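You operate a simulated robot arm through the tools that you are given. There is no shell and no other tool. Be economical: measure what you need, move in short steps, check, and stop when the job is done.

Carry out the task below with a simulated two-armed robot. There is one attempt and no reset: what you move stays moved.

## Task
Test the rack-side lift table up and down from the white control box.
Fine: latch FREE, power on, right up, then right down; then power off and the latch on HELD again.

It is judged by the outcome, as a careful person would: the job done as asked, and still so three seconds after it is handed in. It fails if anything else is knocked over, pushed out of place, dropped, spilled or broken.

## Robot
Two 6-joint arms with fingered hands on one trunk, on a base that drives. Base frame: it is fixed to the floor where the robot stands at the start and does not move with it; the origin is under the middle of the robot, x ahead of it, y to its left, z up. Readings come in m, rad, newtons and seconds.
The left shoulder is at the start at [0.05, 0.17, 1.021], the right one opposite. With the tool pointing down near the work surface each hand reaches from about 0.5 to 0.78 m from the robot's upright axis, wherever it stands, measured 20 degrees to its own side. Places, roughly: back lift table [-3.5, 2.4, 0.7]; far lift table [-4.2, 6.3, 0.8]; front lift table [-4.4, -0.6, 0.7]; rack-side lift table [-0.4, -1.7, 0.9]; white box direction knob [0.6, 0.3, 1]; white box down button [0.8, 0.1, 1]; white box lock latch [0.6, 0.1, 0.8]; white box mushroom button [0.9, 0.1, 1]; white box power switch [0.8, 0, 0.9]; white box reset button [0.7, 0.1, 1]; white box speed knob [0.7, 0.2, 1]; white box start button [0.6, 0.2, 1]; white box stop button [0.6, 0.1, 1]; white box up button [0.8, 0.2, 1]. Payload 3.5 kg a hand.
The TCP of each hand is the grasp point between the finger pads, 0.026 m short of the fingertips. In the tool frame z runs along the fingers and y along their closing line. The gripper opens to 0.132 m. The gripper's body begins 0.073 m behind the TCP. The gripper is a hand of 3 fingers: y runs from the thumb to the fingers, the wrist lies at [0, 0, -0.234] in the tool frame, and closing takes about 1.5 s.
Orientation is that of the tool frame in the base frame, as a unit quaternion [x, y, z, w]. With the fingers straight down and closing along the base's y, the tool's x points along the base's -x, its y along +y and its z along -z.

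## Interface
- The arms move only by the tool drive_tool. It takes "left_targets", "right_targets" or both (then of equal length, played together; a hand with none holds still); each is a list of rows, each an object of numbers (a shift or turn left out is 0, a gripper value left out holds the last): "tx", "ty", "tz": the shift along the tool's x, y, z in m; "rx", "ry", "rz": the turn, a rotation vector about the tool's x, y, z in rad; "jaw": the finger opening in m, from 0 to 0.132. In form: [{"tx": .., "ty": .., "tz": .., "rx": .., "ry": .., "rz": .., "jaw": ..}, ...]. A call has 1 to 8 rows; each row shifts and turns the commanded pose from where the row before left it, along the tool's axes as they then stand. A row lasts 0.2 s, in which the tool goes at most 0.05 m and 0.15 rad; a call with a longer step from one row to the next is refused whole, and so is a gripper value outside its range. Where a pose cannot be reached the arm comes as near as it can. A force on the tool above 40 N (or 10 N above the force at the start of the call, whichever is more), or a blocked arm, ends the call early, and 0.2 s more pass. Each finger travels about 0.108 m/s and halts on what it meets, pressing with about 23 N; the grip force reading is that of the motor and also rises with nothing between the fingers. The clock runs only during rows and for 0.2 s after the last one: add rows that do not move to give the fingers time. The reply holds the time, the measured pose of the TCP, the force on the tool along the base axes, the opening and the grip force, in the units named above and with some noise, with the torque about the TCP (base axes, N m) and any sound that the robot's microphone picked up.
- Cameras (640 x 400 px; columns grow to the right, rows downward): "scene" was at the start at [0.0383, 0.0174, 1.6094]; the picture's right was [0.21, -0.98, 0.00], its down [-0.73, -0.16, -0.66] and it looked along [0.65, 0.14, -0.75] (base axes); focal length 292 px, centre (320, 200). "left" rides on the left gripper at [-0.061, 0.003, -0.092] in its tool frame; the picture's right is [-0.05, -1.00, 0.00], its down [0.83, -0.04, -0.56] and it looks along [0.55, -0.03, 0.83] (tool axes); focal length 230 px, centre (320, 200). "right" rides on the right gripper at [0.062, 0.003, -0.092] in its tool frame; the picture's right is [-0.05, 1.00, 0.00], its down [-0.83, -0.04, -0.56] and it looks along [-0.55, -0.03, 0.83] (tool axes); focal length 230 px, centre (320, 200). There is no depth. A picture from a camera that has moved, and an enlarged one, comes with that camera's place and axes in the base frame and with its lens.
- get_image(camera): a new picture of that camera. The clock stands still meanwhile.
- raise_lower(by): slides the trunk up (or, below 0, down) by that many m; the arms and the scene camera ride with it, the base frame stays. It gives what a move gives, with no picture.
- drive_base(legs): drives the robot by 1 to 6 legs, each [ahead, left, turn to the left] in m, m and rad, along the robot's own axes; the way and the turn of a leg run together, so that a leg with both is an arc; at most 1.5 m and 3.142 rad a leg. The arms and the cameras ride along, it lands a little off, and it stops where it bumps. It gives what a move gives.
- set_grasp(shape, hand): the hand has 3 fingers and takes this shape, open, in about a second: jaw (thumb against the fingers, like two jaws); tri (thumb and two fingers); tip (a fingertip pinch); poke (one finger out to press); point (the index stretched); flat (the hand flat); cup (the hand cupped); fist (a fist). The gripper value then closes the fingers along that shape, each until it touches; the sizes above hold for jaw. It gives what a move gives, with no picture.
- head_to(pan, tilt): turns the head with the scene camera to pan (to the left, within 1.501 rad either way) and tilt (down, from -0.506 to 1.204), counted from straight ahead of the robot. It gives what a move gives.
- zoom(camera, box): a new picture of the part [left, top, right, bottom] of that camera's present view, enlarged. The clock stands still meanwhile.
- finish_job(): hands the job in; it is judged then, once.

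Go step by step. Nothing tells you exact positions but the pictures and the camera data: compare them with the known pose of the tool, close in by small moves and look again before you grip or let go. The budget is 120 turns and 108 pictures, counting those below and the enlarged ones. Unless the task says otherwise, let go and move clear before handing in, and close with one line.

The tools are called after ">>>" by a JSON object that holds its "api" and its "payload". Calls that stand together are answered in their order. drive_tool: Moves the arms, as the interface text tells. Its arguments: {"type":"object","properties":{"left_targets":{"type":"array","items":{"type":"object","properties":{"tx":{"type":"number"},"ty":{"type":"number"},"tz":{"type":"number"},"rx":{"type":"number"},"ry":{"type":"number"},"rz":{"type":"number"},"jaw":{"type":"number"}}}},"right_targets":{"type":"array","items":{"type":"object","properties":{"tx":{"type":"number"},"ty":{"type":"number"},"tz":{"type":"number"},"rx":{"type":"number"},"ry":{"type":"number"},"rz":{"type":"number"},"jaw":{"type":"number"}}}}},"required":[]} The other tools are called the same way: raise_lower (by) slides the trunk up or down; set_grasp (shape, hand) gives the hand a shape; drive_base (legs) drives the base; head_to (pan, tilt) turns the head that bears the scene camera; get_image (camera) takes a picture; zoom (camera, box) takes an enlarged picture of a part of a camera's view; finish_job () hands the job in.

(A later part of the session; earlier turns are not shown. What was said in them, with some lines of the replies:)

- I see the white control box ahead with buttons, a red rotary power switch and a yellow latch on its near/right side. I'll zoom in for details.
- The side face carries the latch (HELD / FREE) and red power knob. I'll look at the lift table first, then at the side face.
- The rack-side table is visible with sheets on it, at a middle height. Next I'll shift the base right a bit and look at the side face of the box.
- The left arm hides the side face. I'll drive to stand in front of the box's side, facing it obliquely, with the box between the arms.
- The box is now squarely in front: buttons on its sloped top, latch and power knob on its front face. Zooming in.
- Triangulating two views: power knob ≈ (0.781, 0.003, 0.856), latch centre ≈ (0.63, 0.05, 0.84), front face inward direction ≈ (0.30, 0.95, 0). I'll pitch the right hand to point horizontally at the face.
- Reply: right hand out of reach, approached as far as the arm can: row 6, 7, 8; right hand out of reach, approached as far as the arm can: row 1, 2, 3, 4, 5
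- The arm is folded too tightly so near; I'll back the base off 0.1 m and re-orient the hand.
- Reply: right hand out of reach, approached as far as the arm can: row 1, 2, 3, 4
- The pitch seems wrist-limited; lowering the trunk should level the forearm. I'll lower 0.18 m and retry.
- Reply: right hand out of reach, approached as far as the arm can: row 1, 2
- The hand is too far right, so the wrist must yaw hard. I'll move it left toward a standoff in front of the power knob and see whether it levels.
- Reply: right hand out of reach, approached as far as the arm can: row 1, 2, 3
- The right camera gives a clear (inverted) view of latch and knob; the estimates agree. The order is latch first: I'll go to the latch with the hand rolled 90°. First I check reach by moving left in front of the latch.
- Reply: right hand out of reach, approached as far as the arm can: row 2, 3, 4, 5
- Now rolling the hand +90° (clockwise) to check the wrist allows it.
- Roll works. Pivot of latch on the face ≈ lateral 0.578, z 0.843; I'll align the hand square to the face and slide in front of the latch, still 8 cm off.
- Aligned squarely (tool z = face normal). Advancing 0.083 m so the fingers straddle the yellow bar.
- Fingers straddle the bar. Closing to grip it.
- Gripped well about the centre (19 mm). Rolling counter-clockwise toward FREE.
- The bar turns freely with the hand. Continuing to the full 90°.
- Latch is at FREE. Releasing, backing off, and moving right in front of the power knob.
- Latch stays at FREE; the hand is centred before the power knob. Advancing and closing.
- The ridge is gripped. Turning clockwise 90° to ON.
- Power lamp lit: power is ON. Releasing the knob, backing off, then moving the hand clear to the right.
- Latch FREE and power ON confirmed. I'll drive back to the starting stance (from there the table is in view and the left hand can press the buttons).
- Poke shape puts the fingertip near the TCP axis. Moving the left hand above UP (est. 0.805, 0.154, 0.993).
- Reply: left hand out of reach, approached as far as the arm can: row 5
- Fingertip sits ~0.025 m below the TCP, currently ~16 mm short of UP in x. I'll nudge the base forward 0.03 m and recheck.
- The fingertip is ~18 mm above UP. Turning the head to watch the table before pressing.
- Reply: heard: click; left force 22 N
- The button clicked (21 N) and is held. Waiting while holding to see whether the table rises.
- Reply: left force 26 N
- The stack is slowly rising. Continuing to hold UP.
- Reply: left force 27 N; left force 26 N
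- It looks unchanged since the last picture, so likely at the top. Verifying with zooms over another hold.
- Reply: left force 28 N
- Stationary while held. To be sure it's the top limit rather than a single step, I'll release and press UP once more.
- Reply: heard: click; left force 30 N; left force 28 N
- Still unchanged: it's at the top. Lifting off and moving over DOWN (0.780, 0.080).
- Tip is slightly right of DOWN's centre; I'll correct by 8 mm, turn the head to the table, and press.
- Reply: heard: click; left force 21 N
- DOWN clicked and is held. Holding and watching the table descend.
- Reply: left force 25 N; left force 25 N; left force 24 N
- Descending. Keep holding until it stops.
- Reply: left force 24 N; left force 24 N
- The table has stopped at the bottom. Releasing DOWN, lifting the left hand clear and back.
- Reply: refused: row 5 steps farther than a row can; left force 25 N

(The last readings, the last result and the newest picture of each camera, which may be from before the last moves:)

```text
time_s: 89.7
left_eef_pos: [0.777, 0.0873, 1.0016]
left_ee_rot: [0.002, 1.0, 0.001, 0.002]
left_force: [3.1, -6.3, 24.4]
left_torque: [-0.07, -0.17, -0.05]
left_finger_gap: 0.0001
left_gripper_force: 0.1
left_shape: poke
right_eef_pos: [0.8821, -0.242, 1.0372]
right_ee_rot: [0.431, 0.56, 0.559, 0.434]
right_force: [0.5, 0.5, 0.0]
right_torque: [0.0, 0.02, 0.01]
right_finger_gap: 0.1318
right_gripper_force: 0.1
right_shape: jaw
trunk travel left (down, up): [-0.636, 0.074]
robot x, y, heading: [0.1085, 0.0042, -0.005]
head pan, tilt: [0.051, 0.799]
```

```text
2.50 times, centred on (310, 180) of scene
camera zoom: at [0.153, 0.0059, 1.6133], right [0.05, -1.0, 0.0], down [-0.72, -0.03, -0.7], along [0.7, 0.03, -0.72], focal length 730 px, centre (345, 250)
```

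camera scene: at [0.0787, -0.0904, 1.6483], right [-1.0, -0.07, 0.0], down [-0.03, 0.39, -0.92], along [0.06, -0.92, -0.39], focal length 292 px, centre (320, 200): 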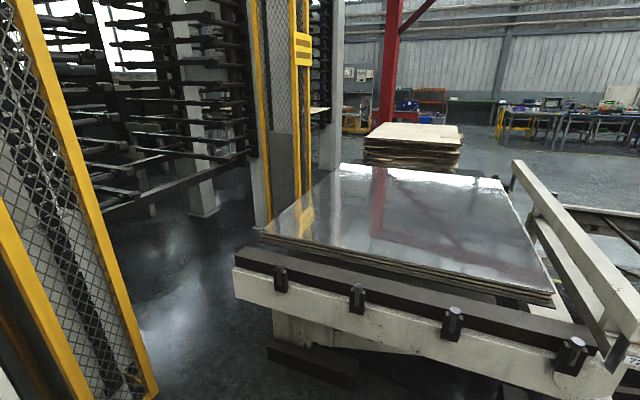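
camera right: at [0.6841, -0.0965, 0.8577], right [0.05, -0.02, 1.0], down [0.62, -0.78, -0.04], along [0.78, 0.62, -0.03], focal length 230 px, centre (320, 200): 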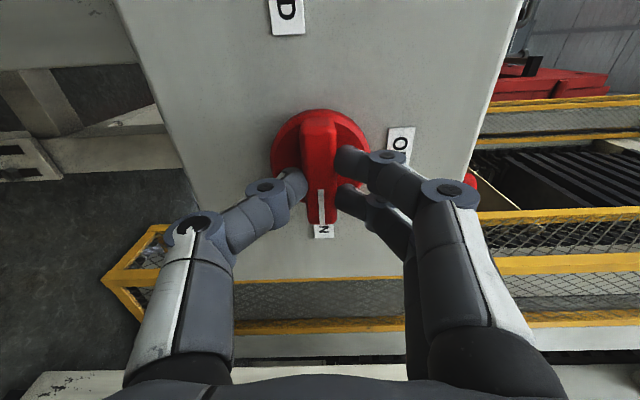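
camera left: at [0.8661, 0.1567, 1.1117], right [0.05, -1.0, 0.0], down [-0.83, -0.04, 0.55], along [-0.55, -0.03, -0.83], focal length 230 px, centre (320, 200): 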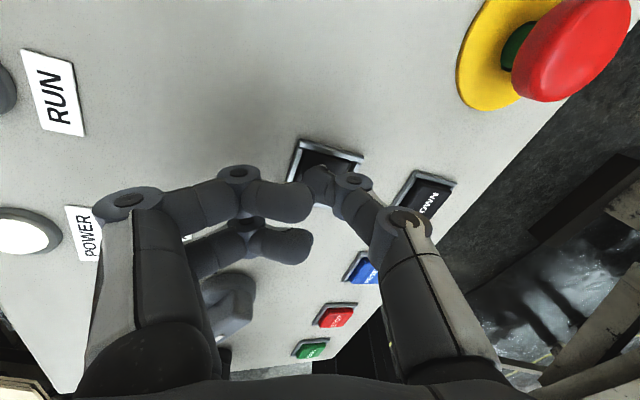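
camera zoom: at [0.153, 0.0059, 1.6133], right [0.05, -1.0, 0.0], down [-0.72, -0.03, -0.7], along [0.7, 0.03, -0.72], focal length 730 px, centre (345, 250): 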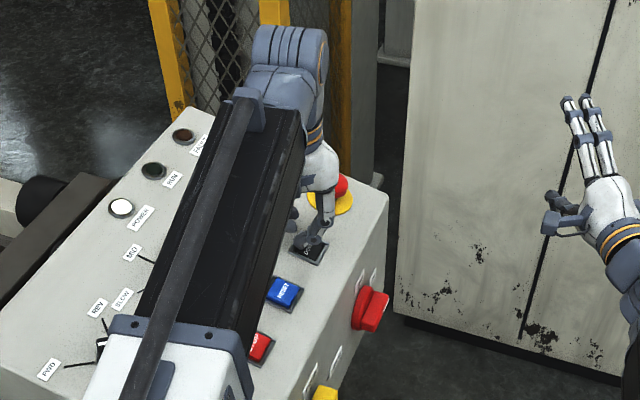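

That step was too long in one row; repeating with smaller ones.

>>> {"api": "drive_tool", "payload": {"left_targets": [{"tz": -0.03}, {"tz": -0.04}, {"tz": -0.04}, {"tz": -0.04}, {"tx": 0.03, "ty": 0.03}, {"tx": 0.03, "ty": 0.03}, {"tx": 0.03, "ty": 0.03}, {"tx": 0.03, "ty": 0.03}]}}

>>> {"api": "drive_base", "payload": {"legs": [[-0.01, -0.44, 0], [0, 0, 0.5], [0, -0.3, 0], [0, 0, 0.5]]}}

>>> {"api": "raise_lower", "payload": {"by": -0.18}}

>>> {"api": "get_image", "payload": {"camera": "right"}}

>>> {"api": "get_image", "payload": {"camera": "scene"}}

```text
time_s: 91.5
left_eef_pos: [0.6578, 0.2087, 1.1493]
left_ee_rot: [0.002, 1.0, 0.0, 0.001]
left_force: [-0.5, 0.4, 0.5]
left_torque: [0.04, 0.02, -0.05]
left_finger_gap: 0.0
left_gripper_force: 0.0
left_shape: poke
right_eef_pos: [0.883, -0.2409, 1.0375]
right_ee_rot: [0.431, 0.561, 0.559, 0.434]
right_force: [0.3, 0.4, -1.1]
right_torque: [0.0, 0.01, 0.0]
right_finger_gap: 0.1321
right_gripper_force: 0.0
right_shape: jaw
trunk travel left (down, up): [-0.636, 0.074]
robot x, y, heading: [0.1134, 0.0039, -0.004]
head pan, tilt: [0.051, 0.799]
```

```text
time_s: 98.6
left_eef_pos: [0.3659, -0.1347, 1.1495]
left_ee_rot: [-0.477, 0.879, 0.001, 0.001]
left_force: [1.1, 0.0, 0.4]
left_torque: [0.0, 0.0, 0.01]
left_finger_gap: 0.0003
left_gripper_force: 0.1
left_shape: poke
right_eef_pos: [0.8642, -0.1895, 1.0372]
right_ee_rot: [0.111, 0.698, 0.698, 0.115]
right_force: [0.4, 0.3, -0.3]
right_torque: [-0.01, -0.02, -0.02]
right_finger_gap: 0.1318
right_gripper_force: 0.1
right_shape: jaw
trunk travel left (down, up): [-0.636, 0.074]
robot x, y, heading: [0.2384, -0.7028, 0.995]
head pan, tilt: [0.051, 0.799]
```

```text
time_s: 100.6
left_eef_pos: [0.3645, -0.1337, 0.9691]
left_ee_rot: [-0.477, 0.879, 0.0, 0.001]
left_force: [0.1, 0.3, -0.3]
left_torque: [0.01, -0.01, 0.0]
left_finger_gap: 0.0001
left_gripper_force: 0.0
left_shape: poke
right_eef_pos: [0.8651, -0.1885, 0.857]
right_ee_rot: [0.112, 0.699, 0.697, 0.114]
right_force: [-0.3, 0.3, 0.0]
right_torque: [0.03, 0.01, 0.01]
right_finger_gap: 0.1316
right_gripper_force: 0.2
right_shape: jaw
trunk travel left (down, up): [-0.456, 0.254]
robot x, y, heading: [0.2422, -0.704, 0.992]
head pan, tilt: [0.051, 0.799]
```

```text
50 pictures are left
camera right: at [0.7772, -0.2561, 0.8598], right [0.05, -0.02, 1.0], down [0.61, -0.79, -0.04], along [0.79, 0.61, -0.03], focal length 230 px, centre (320, 200)
```

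right: 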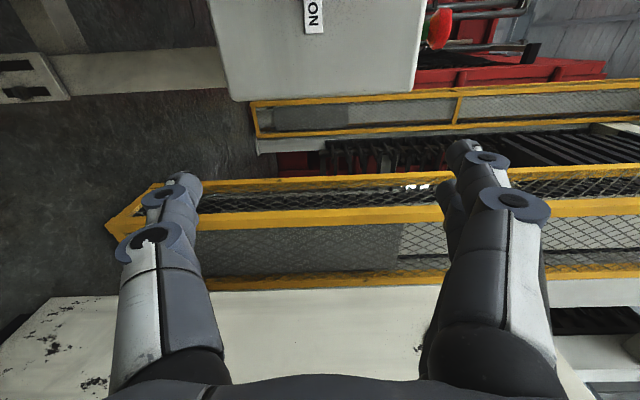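

```text
49 pictures are left
camera scene: at [0.262, -0.6662, 1.4333], right [0.86, -0.5, 0.0], down [-0.36, -0.62, -0.7], along [0.35, 0.6, -0.72], focal length 292 px, centre (320, 200)
```

scene: 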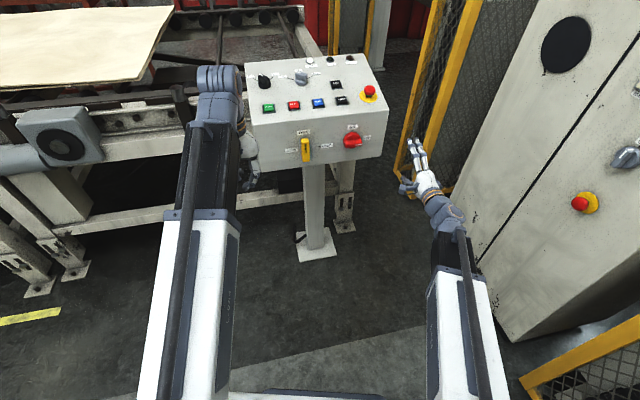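

Back in the earlier stance, the knob and latch unchanged. Moving the right hand back in front of the power knob.

>>> {"api": "drive_tool", "payload": {"right_targets": [{"tx": 0.045}, {"tx": 0.045}, {"tx": 0.045}, {"tx": 0.004, "tz": 0.03}, {"tz": 0.03, "ty": -0.002}, {}]}}

>>> {"api": "get_image", "payload": {"camera": "right"}}

```text
time_s: 102.0
left_eef_pos: [0.3653, -0.1346, 0.9685]
left_ee_rot: [-0.477, 0.879, 0.001, 0.001]
left_force: [0.2, 0.0, 0.2]
left_torque: [-0.02, -0.03, 0.0]
left_finger_gap: 0.0002
left_gripper_force: 0.1
left_shape: poke
right_eef_pos: [0.7518, -0.0872, 0.8536]
right_ee_rot: [0.112, 0.698, 0.698, 0.115]
right_force: [0.7, 0.6, 0.2]
right_torque: [0.03, 0.02, 0.01]
right_finger_gap: 0.132
right_gripper_force: 0.2
right_shape: jaw
trunk travel left (down, up): [-0.456, 0.254]
robot x, y, heading: [0.2417, -0.7032, 0.988]
head pan, tilt: [0.051, 0.799]
```

```text
48 pictures are left
camera right: at [0.6639, -0.1548, 0.8573], right [0.05, -0.02, 1.0], down [0.61, -0.79, -0.04], along [0.79, 0.61, -0.03], focal length 230 px, centre (320, 200)
```

right: 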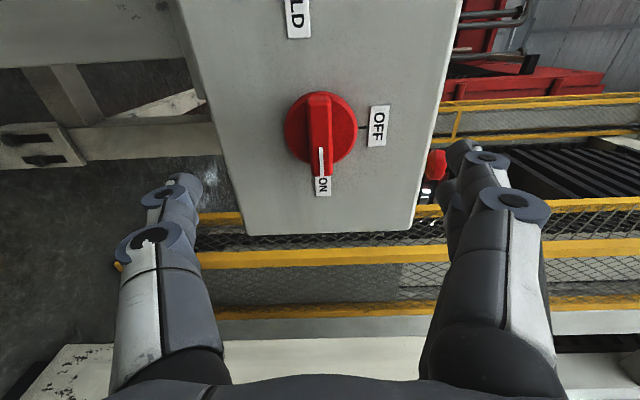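

Centred on the knob. Advancing 0.061 m and closing.

>>> {"api": "drive_tool", "payload": {"right_targets": [{"tz": 0.03, "ty": 0.001}, {"tz": 0.031}, {"jaw": 0.05}, {}, {}, {"jaw": 0.005}, {}, {}]}}

>>> {"api": "drive_tool", "payload": {"right_targets": [{}, {}]}}

>>> {"api": "get_image", "payload": {"camera": "right"}}

```text
time_s: 103.8
left_eef_pos: [0.3657, -0.1344, 0.9693]
left_ee_rot: [-0.476, 0.88, 0.0, 0.001]
left_force: [0.0, 0.4, -0.2]
left_torque: [-0.01, -0.02, 0.0]
left_finger_gap: 0.0001
left_gripper_force: 0.1
left_shape: poke
right_eef_pos: [0.7695, -0.029, 0.8546]
right_ee_rot: [0.111, 0.699, 0.698, 0.114]
right_force: [1.4, 2.4, 0.5]
right_torque: [-0.01, -0.02, 0.03]
right_finger_gap: 0.0112
right_gripper_force: 23.2
right_shape: jaw
trunk travel left (down, up): [-0.456, 0.254]
robot x, y, heading: [0.2368, -0.7069, 0.987]
head pan, tilt: [0.051, 0.799]
```

```text
time_s: 104.4
left_eef_pos: [0.366, -0.1342, 0.9703]
left_ee_rot: [-0.477, 0.879, 0.0, 0.001]
left_force: [-0.3, 0.1, 0.3]
left_torque: [0.0, -0.03, 0.01]
left_finger_gap: 0.0
left_gripper_force: 0.0
left_shape: poke
right_eef_pos: [0.7704, -0.0313, 0.8552]
right_ee_rot: [0.112, 0.698, 0.698, 0.114]
right_force: [1.4, 3.5, 0.4]
right_torque: [0.09, -0.02, -0.01]
right_finger_gap: 0.0111
right_gripper_force: 23.3
right_shape: jaw
trunk travel left (down, up): [-0.456, 0.254]
robot x, y, heading: [0.2405, -0.7041, 0.993]
head pan, tilt: [0.051, 0.799]
```

```text
47 pictures are left
camera right: at [0.6826, -0.0971, 0.8577], right [0.05, -0.02, 1.0], down [0.61, -0.79, -0.04], along [0.79, 0.61, -0.03], focal length 230 px, centre (320, 200)
```

right: 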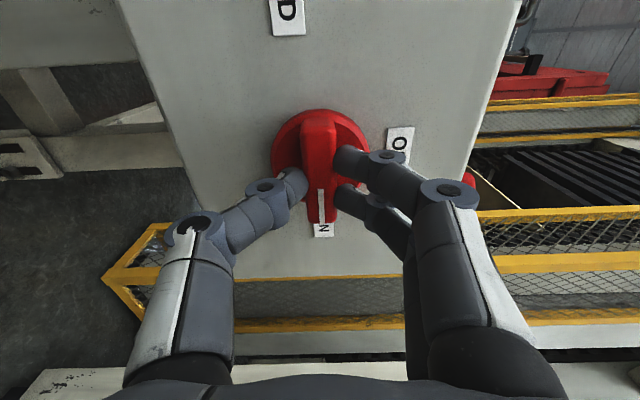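

Gripped. Turning counter-clockwise 90° back to OFF.

>>> {"api": "drive_tool", "payload": {"right_targets": [{"rz": -0.131}, {"rz": -0.131}, {"rz": -0.131}, {"rz": -0.131}, {"rz": -0.131}, {"rz": -0.131}]}}

>>> {"api": "drive_tool", "payload": {"right_targets": [{"rz": -0.132}, {"rz": -0.132}, {"rz": -0.132}, {"rz": -0.132}, {"rz": -0.132}, {"rz": -0.132}]}}

>>> {"api": "get_image", "payload": {"camera": "right"}}

>>> {"api": "zoom", "payload": {"camera": "scene", "box": [240, 50, 400, 200]}}

```text
time_s: 105.8
left_eef_pos: [0.3647, -0.1343, 0.9684]
left_ee_rot: [-0.477, 0.879, 0.001, 0.0]
left_force: [0.3, 0.2, -0.1]
left_torque: [-0.03, 0.01, -0.01]
left_finger_gap: 0.0002
left_gripper_force: 0.0
left_shape: poke
right_eef_pos: [0.7703, -0.0302, 0.8548]
right_ee_rot: [-0.166, 0.688, 0.6, 0.374]
right_force: [-2.2, 5.1, 2.0]
right_torque: [0.08, 0.01, 0.11]
right_finger_gap: 0.0112
right_gripper_force: 23.1
right_shape: jaw
trunk travel left (down, up): [-0.456, 0.254]
robot x, y, heading: [0.243, -0.6996, 0.993]
head pan, tilt: [0.051, 0.799]
```

```text
time_s: 107.2
left_eef_pos: [0.3658, -0.1324, 0.9705]
left_ee_rot: [-0.476, 0.879, 0.001, 0.0]
left_force: [-0.4, -0.7, -0.7]
left_torque: [-0.03, -0.01, 0.0]
left_finger_gap: 0.0
left_gripper_force: 0.1
left_shape: poke
right_eef_pos: [0.7694, -0.0294, 0.8551]
right_ee_rot: [-0.418, 0.57, 0.41, 0.576]
right_force: [-2.5, 6.1, 2.0]
right_torque: [0.05, 0.03, 0.18]
right_finger_gap: 0.0111
right_gripper_force: 23.0
right_shape: jaw
trunk travel left (down, up): [-0.456, 0.254]
robot x, y, heading: [0.2439, -0.7029, 0.995]
head pan, tilt: [0.051, 0.799]
```

```text
46 pictures are left
camera right: at [0.7389, -0.1159, 0.7939], right [-0.95, 0.31, 0.04], down [-0.14, -0.54, 0.83], along [0.28, 0.78, 0.56], focal length 230 px, centre (320, 200)
```

right: 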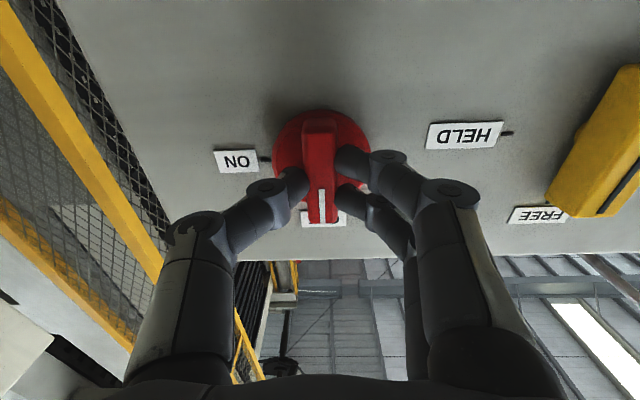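

```text
2.67 times, centred on (320, 125) of scene
camera zoom: at [0.2614, -0.6658, 1.4332], right [0.86, -0.5, 0.0], down [-0.36, -0.62, -0.7], along [0.35, 0.6, -0.72], focal length 779 px, centre (320, 400)
```

zoom: 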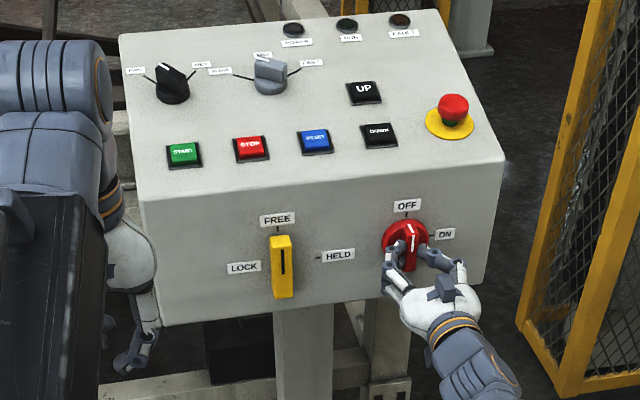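

Power lamp is out: OFF. Releasing, backing off, moving left to the latch.

>>> {"api": "drive_tool", "payload": {"right_targets": [{"jaw": 0.132}, {}, {}, {}, {}, {"tz": -0.03}, {"tz": -0.03}, {}]}}

>>> {"api": "drive_tool", "payload": {"right_targets": [{"ty": 0.042, "tx": 0.003}, {"ty": 0.042, "tx": 0.003}, {"ty": 0.042, "tx": 0.002}, {"ty": 0.037, "tx": 0.002}, {}]}}

>>> {"api": "get_image", "payload": {"camera": "right"}}

```text
time_s: 109.0
left_eef_pos: [0.365, -0.1337, 0.9697]
left_ee_rot: [-0.477, 0.879, 0.001, 0.001]
left_force: [-0.1, -0.2, -0.1]
left_torque: [-0.03, 0.01, 0.01]
left_finger_gap: 0.0001
left_gripper_force: 0.1
left_shape: poke
right_eef_pos: [0.7504, -0.0869, 0.8557]
right_ee_rot: [-0.417, 0.571, 0.41, 0.576]
right_force: [0.2, 0.6, -1.0]
right_torque: [0.01, -0.01, 0.01]
right_finger_gap: 0.1318
right_gripper_force: 0.2
right_shape: jaw
trunk travel left (down, up): [-0.456, 0.254]
robot x, y, heading: [0.2424, -0.7017, 0.997]
head pan, tilt: [0.051, 0.799]
```

```text
time_s: 110.2
left_eef_pos: [0.3657, -0.1335, 0.9689]
left_ee_rot: [-0.476, 0.879, 0.001, 0.001]
left_force: [0.3, -1.1, 0.0]
left_torque: [-0.01, 0.0, 0.01]
left_finger_gap: 0.0
left_gripper_force: 0.0
left_shape: poke
right_eef_pos: [0.5962, -0.0357, 0.8431]
right_ee_rot: [-0.418, 0.57, 0.411, 0.576]
right_force: [0.2, 0.1, -0.6]
right_torque: [-0.03, 0.0, -0.03]
right_finger_gap: 0.1316
right_gripper_force: 0.1
right_shape: jaw
trunk travel left (down, up): [-0.456, 0.254]
robot x, y, heading: [0.237, -0.7011, 0.99]
head pan, tilt: [0.051, 0.799]
```

```text
44 pictures are left
camera right: at [0.5651, -0.1219, 0.7823], right [-0.95, 0.31, 0.04], down [-0.14, -0.54, 0.83], along [0.28, 0.78, 0.56], focal length 230 px, centre (320, 200)
```

right: 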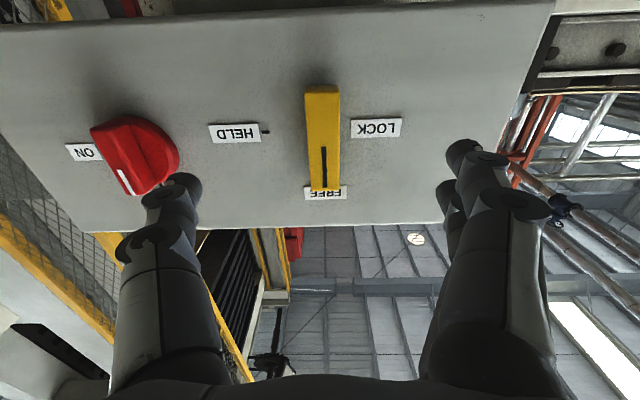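

Centred before the latch. Advancing 0.071 m and gripping.

>>> {"api": "drive_tool", "payload": {"right_targets": [{"tz": 0.036, "tx": -0.001}, {"tz": 0.035}, {"jaw": 0.05}, {}, {}, {"jaw": 0.01}, {}, {}]}}

>>> {"api": "drive_tool", "payload": {"right_targets": [{}, {"rz": 0.131}, {"rz": 0.131}, {"rz": 0.131}, {"rz": 0.131}]}}

>>> {"api": "zoom", "payload": {"camera": "scene", "box": [240, 50, 400, 200]}}

```text
time_s: 112.0
left_eef_pos: [0.3646, -0.1353, 0.9698]
left_ee_rot: [-0.476, 0.879, 0.001, 0.001]
left_force: [0.3, -0.4, 0.3]
left_torque: [-0.04, 0.01, 0.0]
left_finger_gap: 0.0001
left_gripper_force: 0.0
left_shape: poke
right_eef_pos: [0.6191, 0.0318, 0.8451]
right_ee_rot: [-0.418, 0.57, 0.41, 0.576]
right_force: [-2.8, 3.5, 0.0]
right_torque: [0.0, 0.04, 0.12]
right_finger_gap: 0.0194
right_gripper_force: 22.6
right_shape: jaw
trunk travel left (down, up): [-0.456, 0.254]
robot x, y, heading: [0.24, -0.702, 0.995]
head pan, tilt: [0.051, 0.799]
```

```text
time_s: 113.2
left_eef_pos: [0.3651, -0.1334, 0.9691]
left_ee_rot: [-0.476, 0.879, 0.0, 0.0]
left_force: [1.1, -0.4, -0.6]
left_torque: [0.0, 0.06, 0.0]
left_finger_gap: 0.0
left_gripper_force: 0.0
left_shape: poke
right_eef_pos: [0.6188, 0.0307, 0.8441]
right_ee_rot: [-0.254, 0.661, 0.546, 0.449]
right_force: [-4.9, 0.4, -2.3]
right_torque: [0.0, -0.04, 0.11]
right_finger_gap: 0.0196
right_gripper_force: 22.7
right_shape: jaw
trunk travel left (down, up): [-0.456, 0.254]
robot x, y, heading: [0.244, -0.7013, 0.994]
head pan, tilt: [0.051, 0.799]
```

```text
2.67 times, centred on (320, 125) of scene
camera zoom: at [0.2617, -0.6659, 1.4332], right [0.86, -0.5, 0.0], down [-0.36, -0.62, -0.7], along [0.35, 0.6, -0.72], focal length 779 px, centre (320, 400)
```

zoom: 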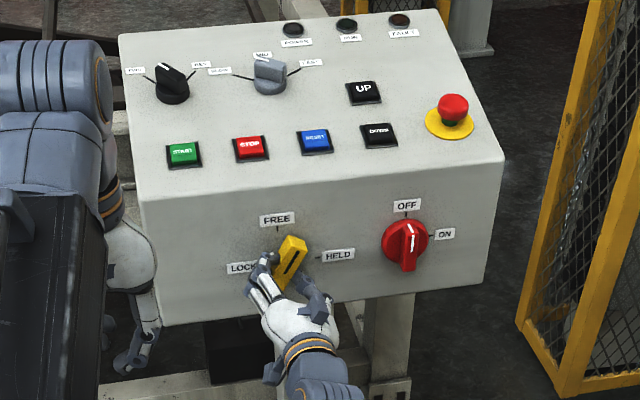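

Latch is turning toward HELD; power knob is at OFF. Completing the turn.

>>> {"api": "drive_tool", "payload": {"right_targets": [{"rz": 0.132}, {"rz": 0.132}, {"rz": 0.132}, {"rz": 0.132}, {"rz": 0.132}, {"rz": 0.132}, {"rz": 0.132}, {"rz": 0.132}]}}

>>> {"api": "get_image", "payload": {"camera": "right"}}

```text
time_s: 115.0
left_eef_pos: [0.3647, -0.1338, 0.9701]
left_ee_rot: [-0.476, 0.879, 0.001, 0.001]
left_force: [0.5, -1.1, 0.5]
left_torque: [0.0, 0.02, -0.01]
left_finger_gap: 0.0001
left_gripper_force: 0.0
left_shape: poke
right_eef_pos: [0.6191, 0.0322, 0.8435]
right_ee_rot: [0.113, 0.699, 0.697, 0.112]
right_force: [-9.1, -5.2, -9.4]
right_torque: [-0.24, 0.07, 0.15]
right_finger_gap: 0.0193
right_gripper_force: 23.0
right_shape: jaw
trunk travel left (down, up): [-0.456, 0.254]
robot x, y, heading: [0.242, -0.7057, 0.997]
head pan, tilt: [0.051, 0.799]
```

```text
42 pictures are left
camera right: at [0.5316, -0.0355, 0.8469], right [0.05, -0.01, 1.0], down [0.61, -0.79, -0.04], along [0.79, 0.62, -0.03], focal length 230 px, centre (320, 200)
```

right: 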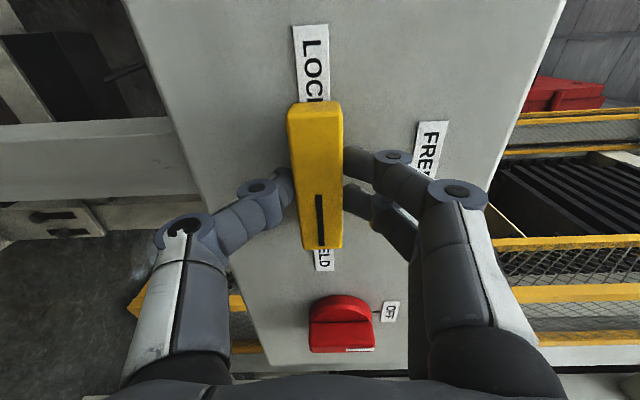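

Latch is at HELD. Releasing and backing clear.

>>> {"api": "drive_tool", "payload": {"right_targets": [{"jaw": 0.132}, {}, {}, {}, {}, {"tz": -0.04}, {"tz": -0.04}, {"tz": -0.04}]}}

>>> {"api": "drive_tool", "payload": {"right_targets": [{"tx": -0.045}, {"tx": -0.045}, {"tx": -0.045}, {"tx": -0.045}, {"tx": -0.045}, {}]}}

>>> {"api": "zoom", "payload": {"camera": "scene", "box": [240, 50, 400, 200]}}

>>> {"api": "get_image", "payload": {"camera": "scene"}}

```text
time_s: 116.8
left_eef_pos: [0.365, -0.1334, 0.9693]
left_ee_rot: [-0.477, 0.879, 0.0, 0.001]
left_force: [-0.1, 0.2, 0.0]
left_torque: [-0.04, -0.02, 0.0]
left_finger_gap: 0.0002
left_gripper_force: 0.1
left_shape: poke
right_eef_pos: [0.5819, -0.0823, 0.8448]
right_ee_rot: [0.113, 0.698, 0.698, 0.114]
right_force: [-0.5, 0.5, 0.1]
right_torque: [-0.01, -0.01, -0.02]
right_finger_gap: 0.132
right_gripper_force: 0.1
right_shape: jaw
trunk travel left (down, up): [-0.456, 0.254]
robot x, y, heading: [0.2414, -0.7031, 0.993]
head pan, tilt: [0.051, 0.799]
```

```text
time_s: 118.2
left_eef_pos: [0.3654, -0.1338, 0.97]
left_ee_rot: [-0.476, 0.879, 0.0, 0.001]
left_force: [0.1, -0.2, -0.1]
left_torque: [0.01, -0.03, 0.01]
left_finger_gap: 0.0002
left_gripper_force: 0.1
left_shape: poke
right_eef_pos: [0.7958, -0.1532, 0.8446]
right_ee_rot: [0.112, 0.699, 0.698, 0.113]
right_force: [-0.4, 0.4, -0.6]
right_torque: [-0.01, 0.03, 0.04]
right_finger_gap: 0.1319
right_gripper_force: 0.1
right_shape: jaw
trunk travel left (down, up): [-0.456, 0.254]
robot x, y, heading: [0.2421, -0.7043, 0.991]
head pan, tilt: [0.051, 0.799]
```

```text
2.67 times, centred on (320, 125) of scene
camera zoom: at [0.2622, -0.6662, 1.4332], right [0.86, -0.5, 0.0], down [-0.36, -0.62, -0.7], along [0.35, 0.6, -0.72], focal length 779 px, centre (320, 400)
```

zoom: 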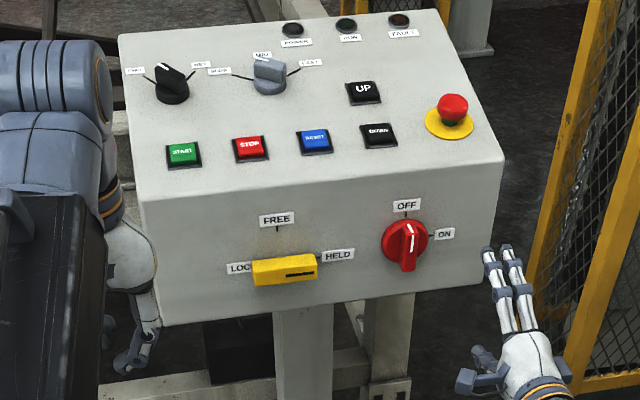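

```text
40 pictures are left
camera scene: at [0.2622, -0.6662, 1.4332], right [0.86, -0.5, 0.0], down [-0.36, -0.62, -0.7], along [0.35, 0.6, -0.72], focal length 292 px, centre (320, 200)
```

scene: 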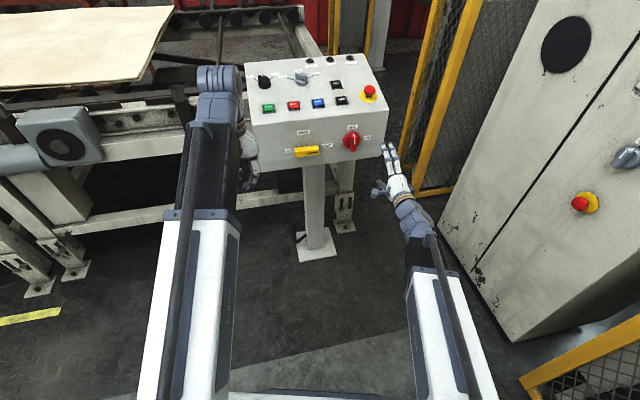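

The latch is on HELD, power is OFF with the lamp out, the other controls are as they were, and both hands are clear. Handing in.

>>> {"api": "finish_job", "payload": {}}

```text
The job is handed in.
```

The rack-side lift table was run right up until it stopped, then right down until it stopped; power is now off and the latch is back on HELD.
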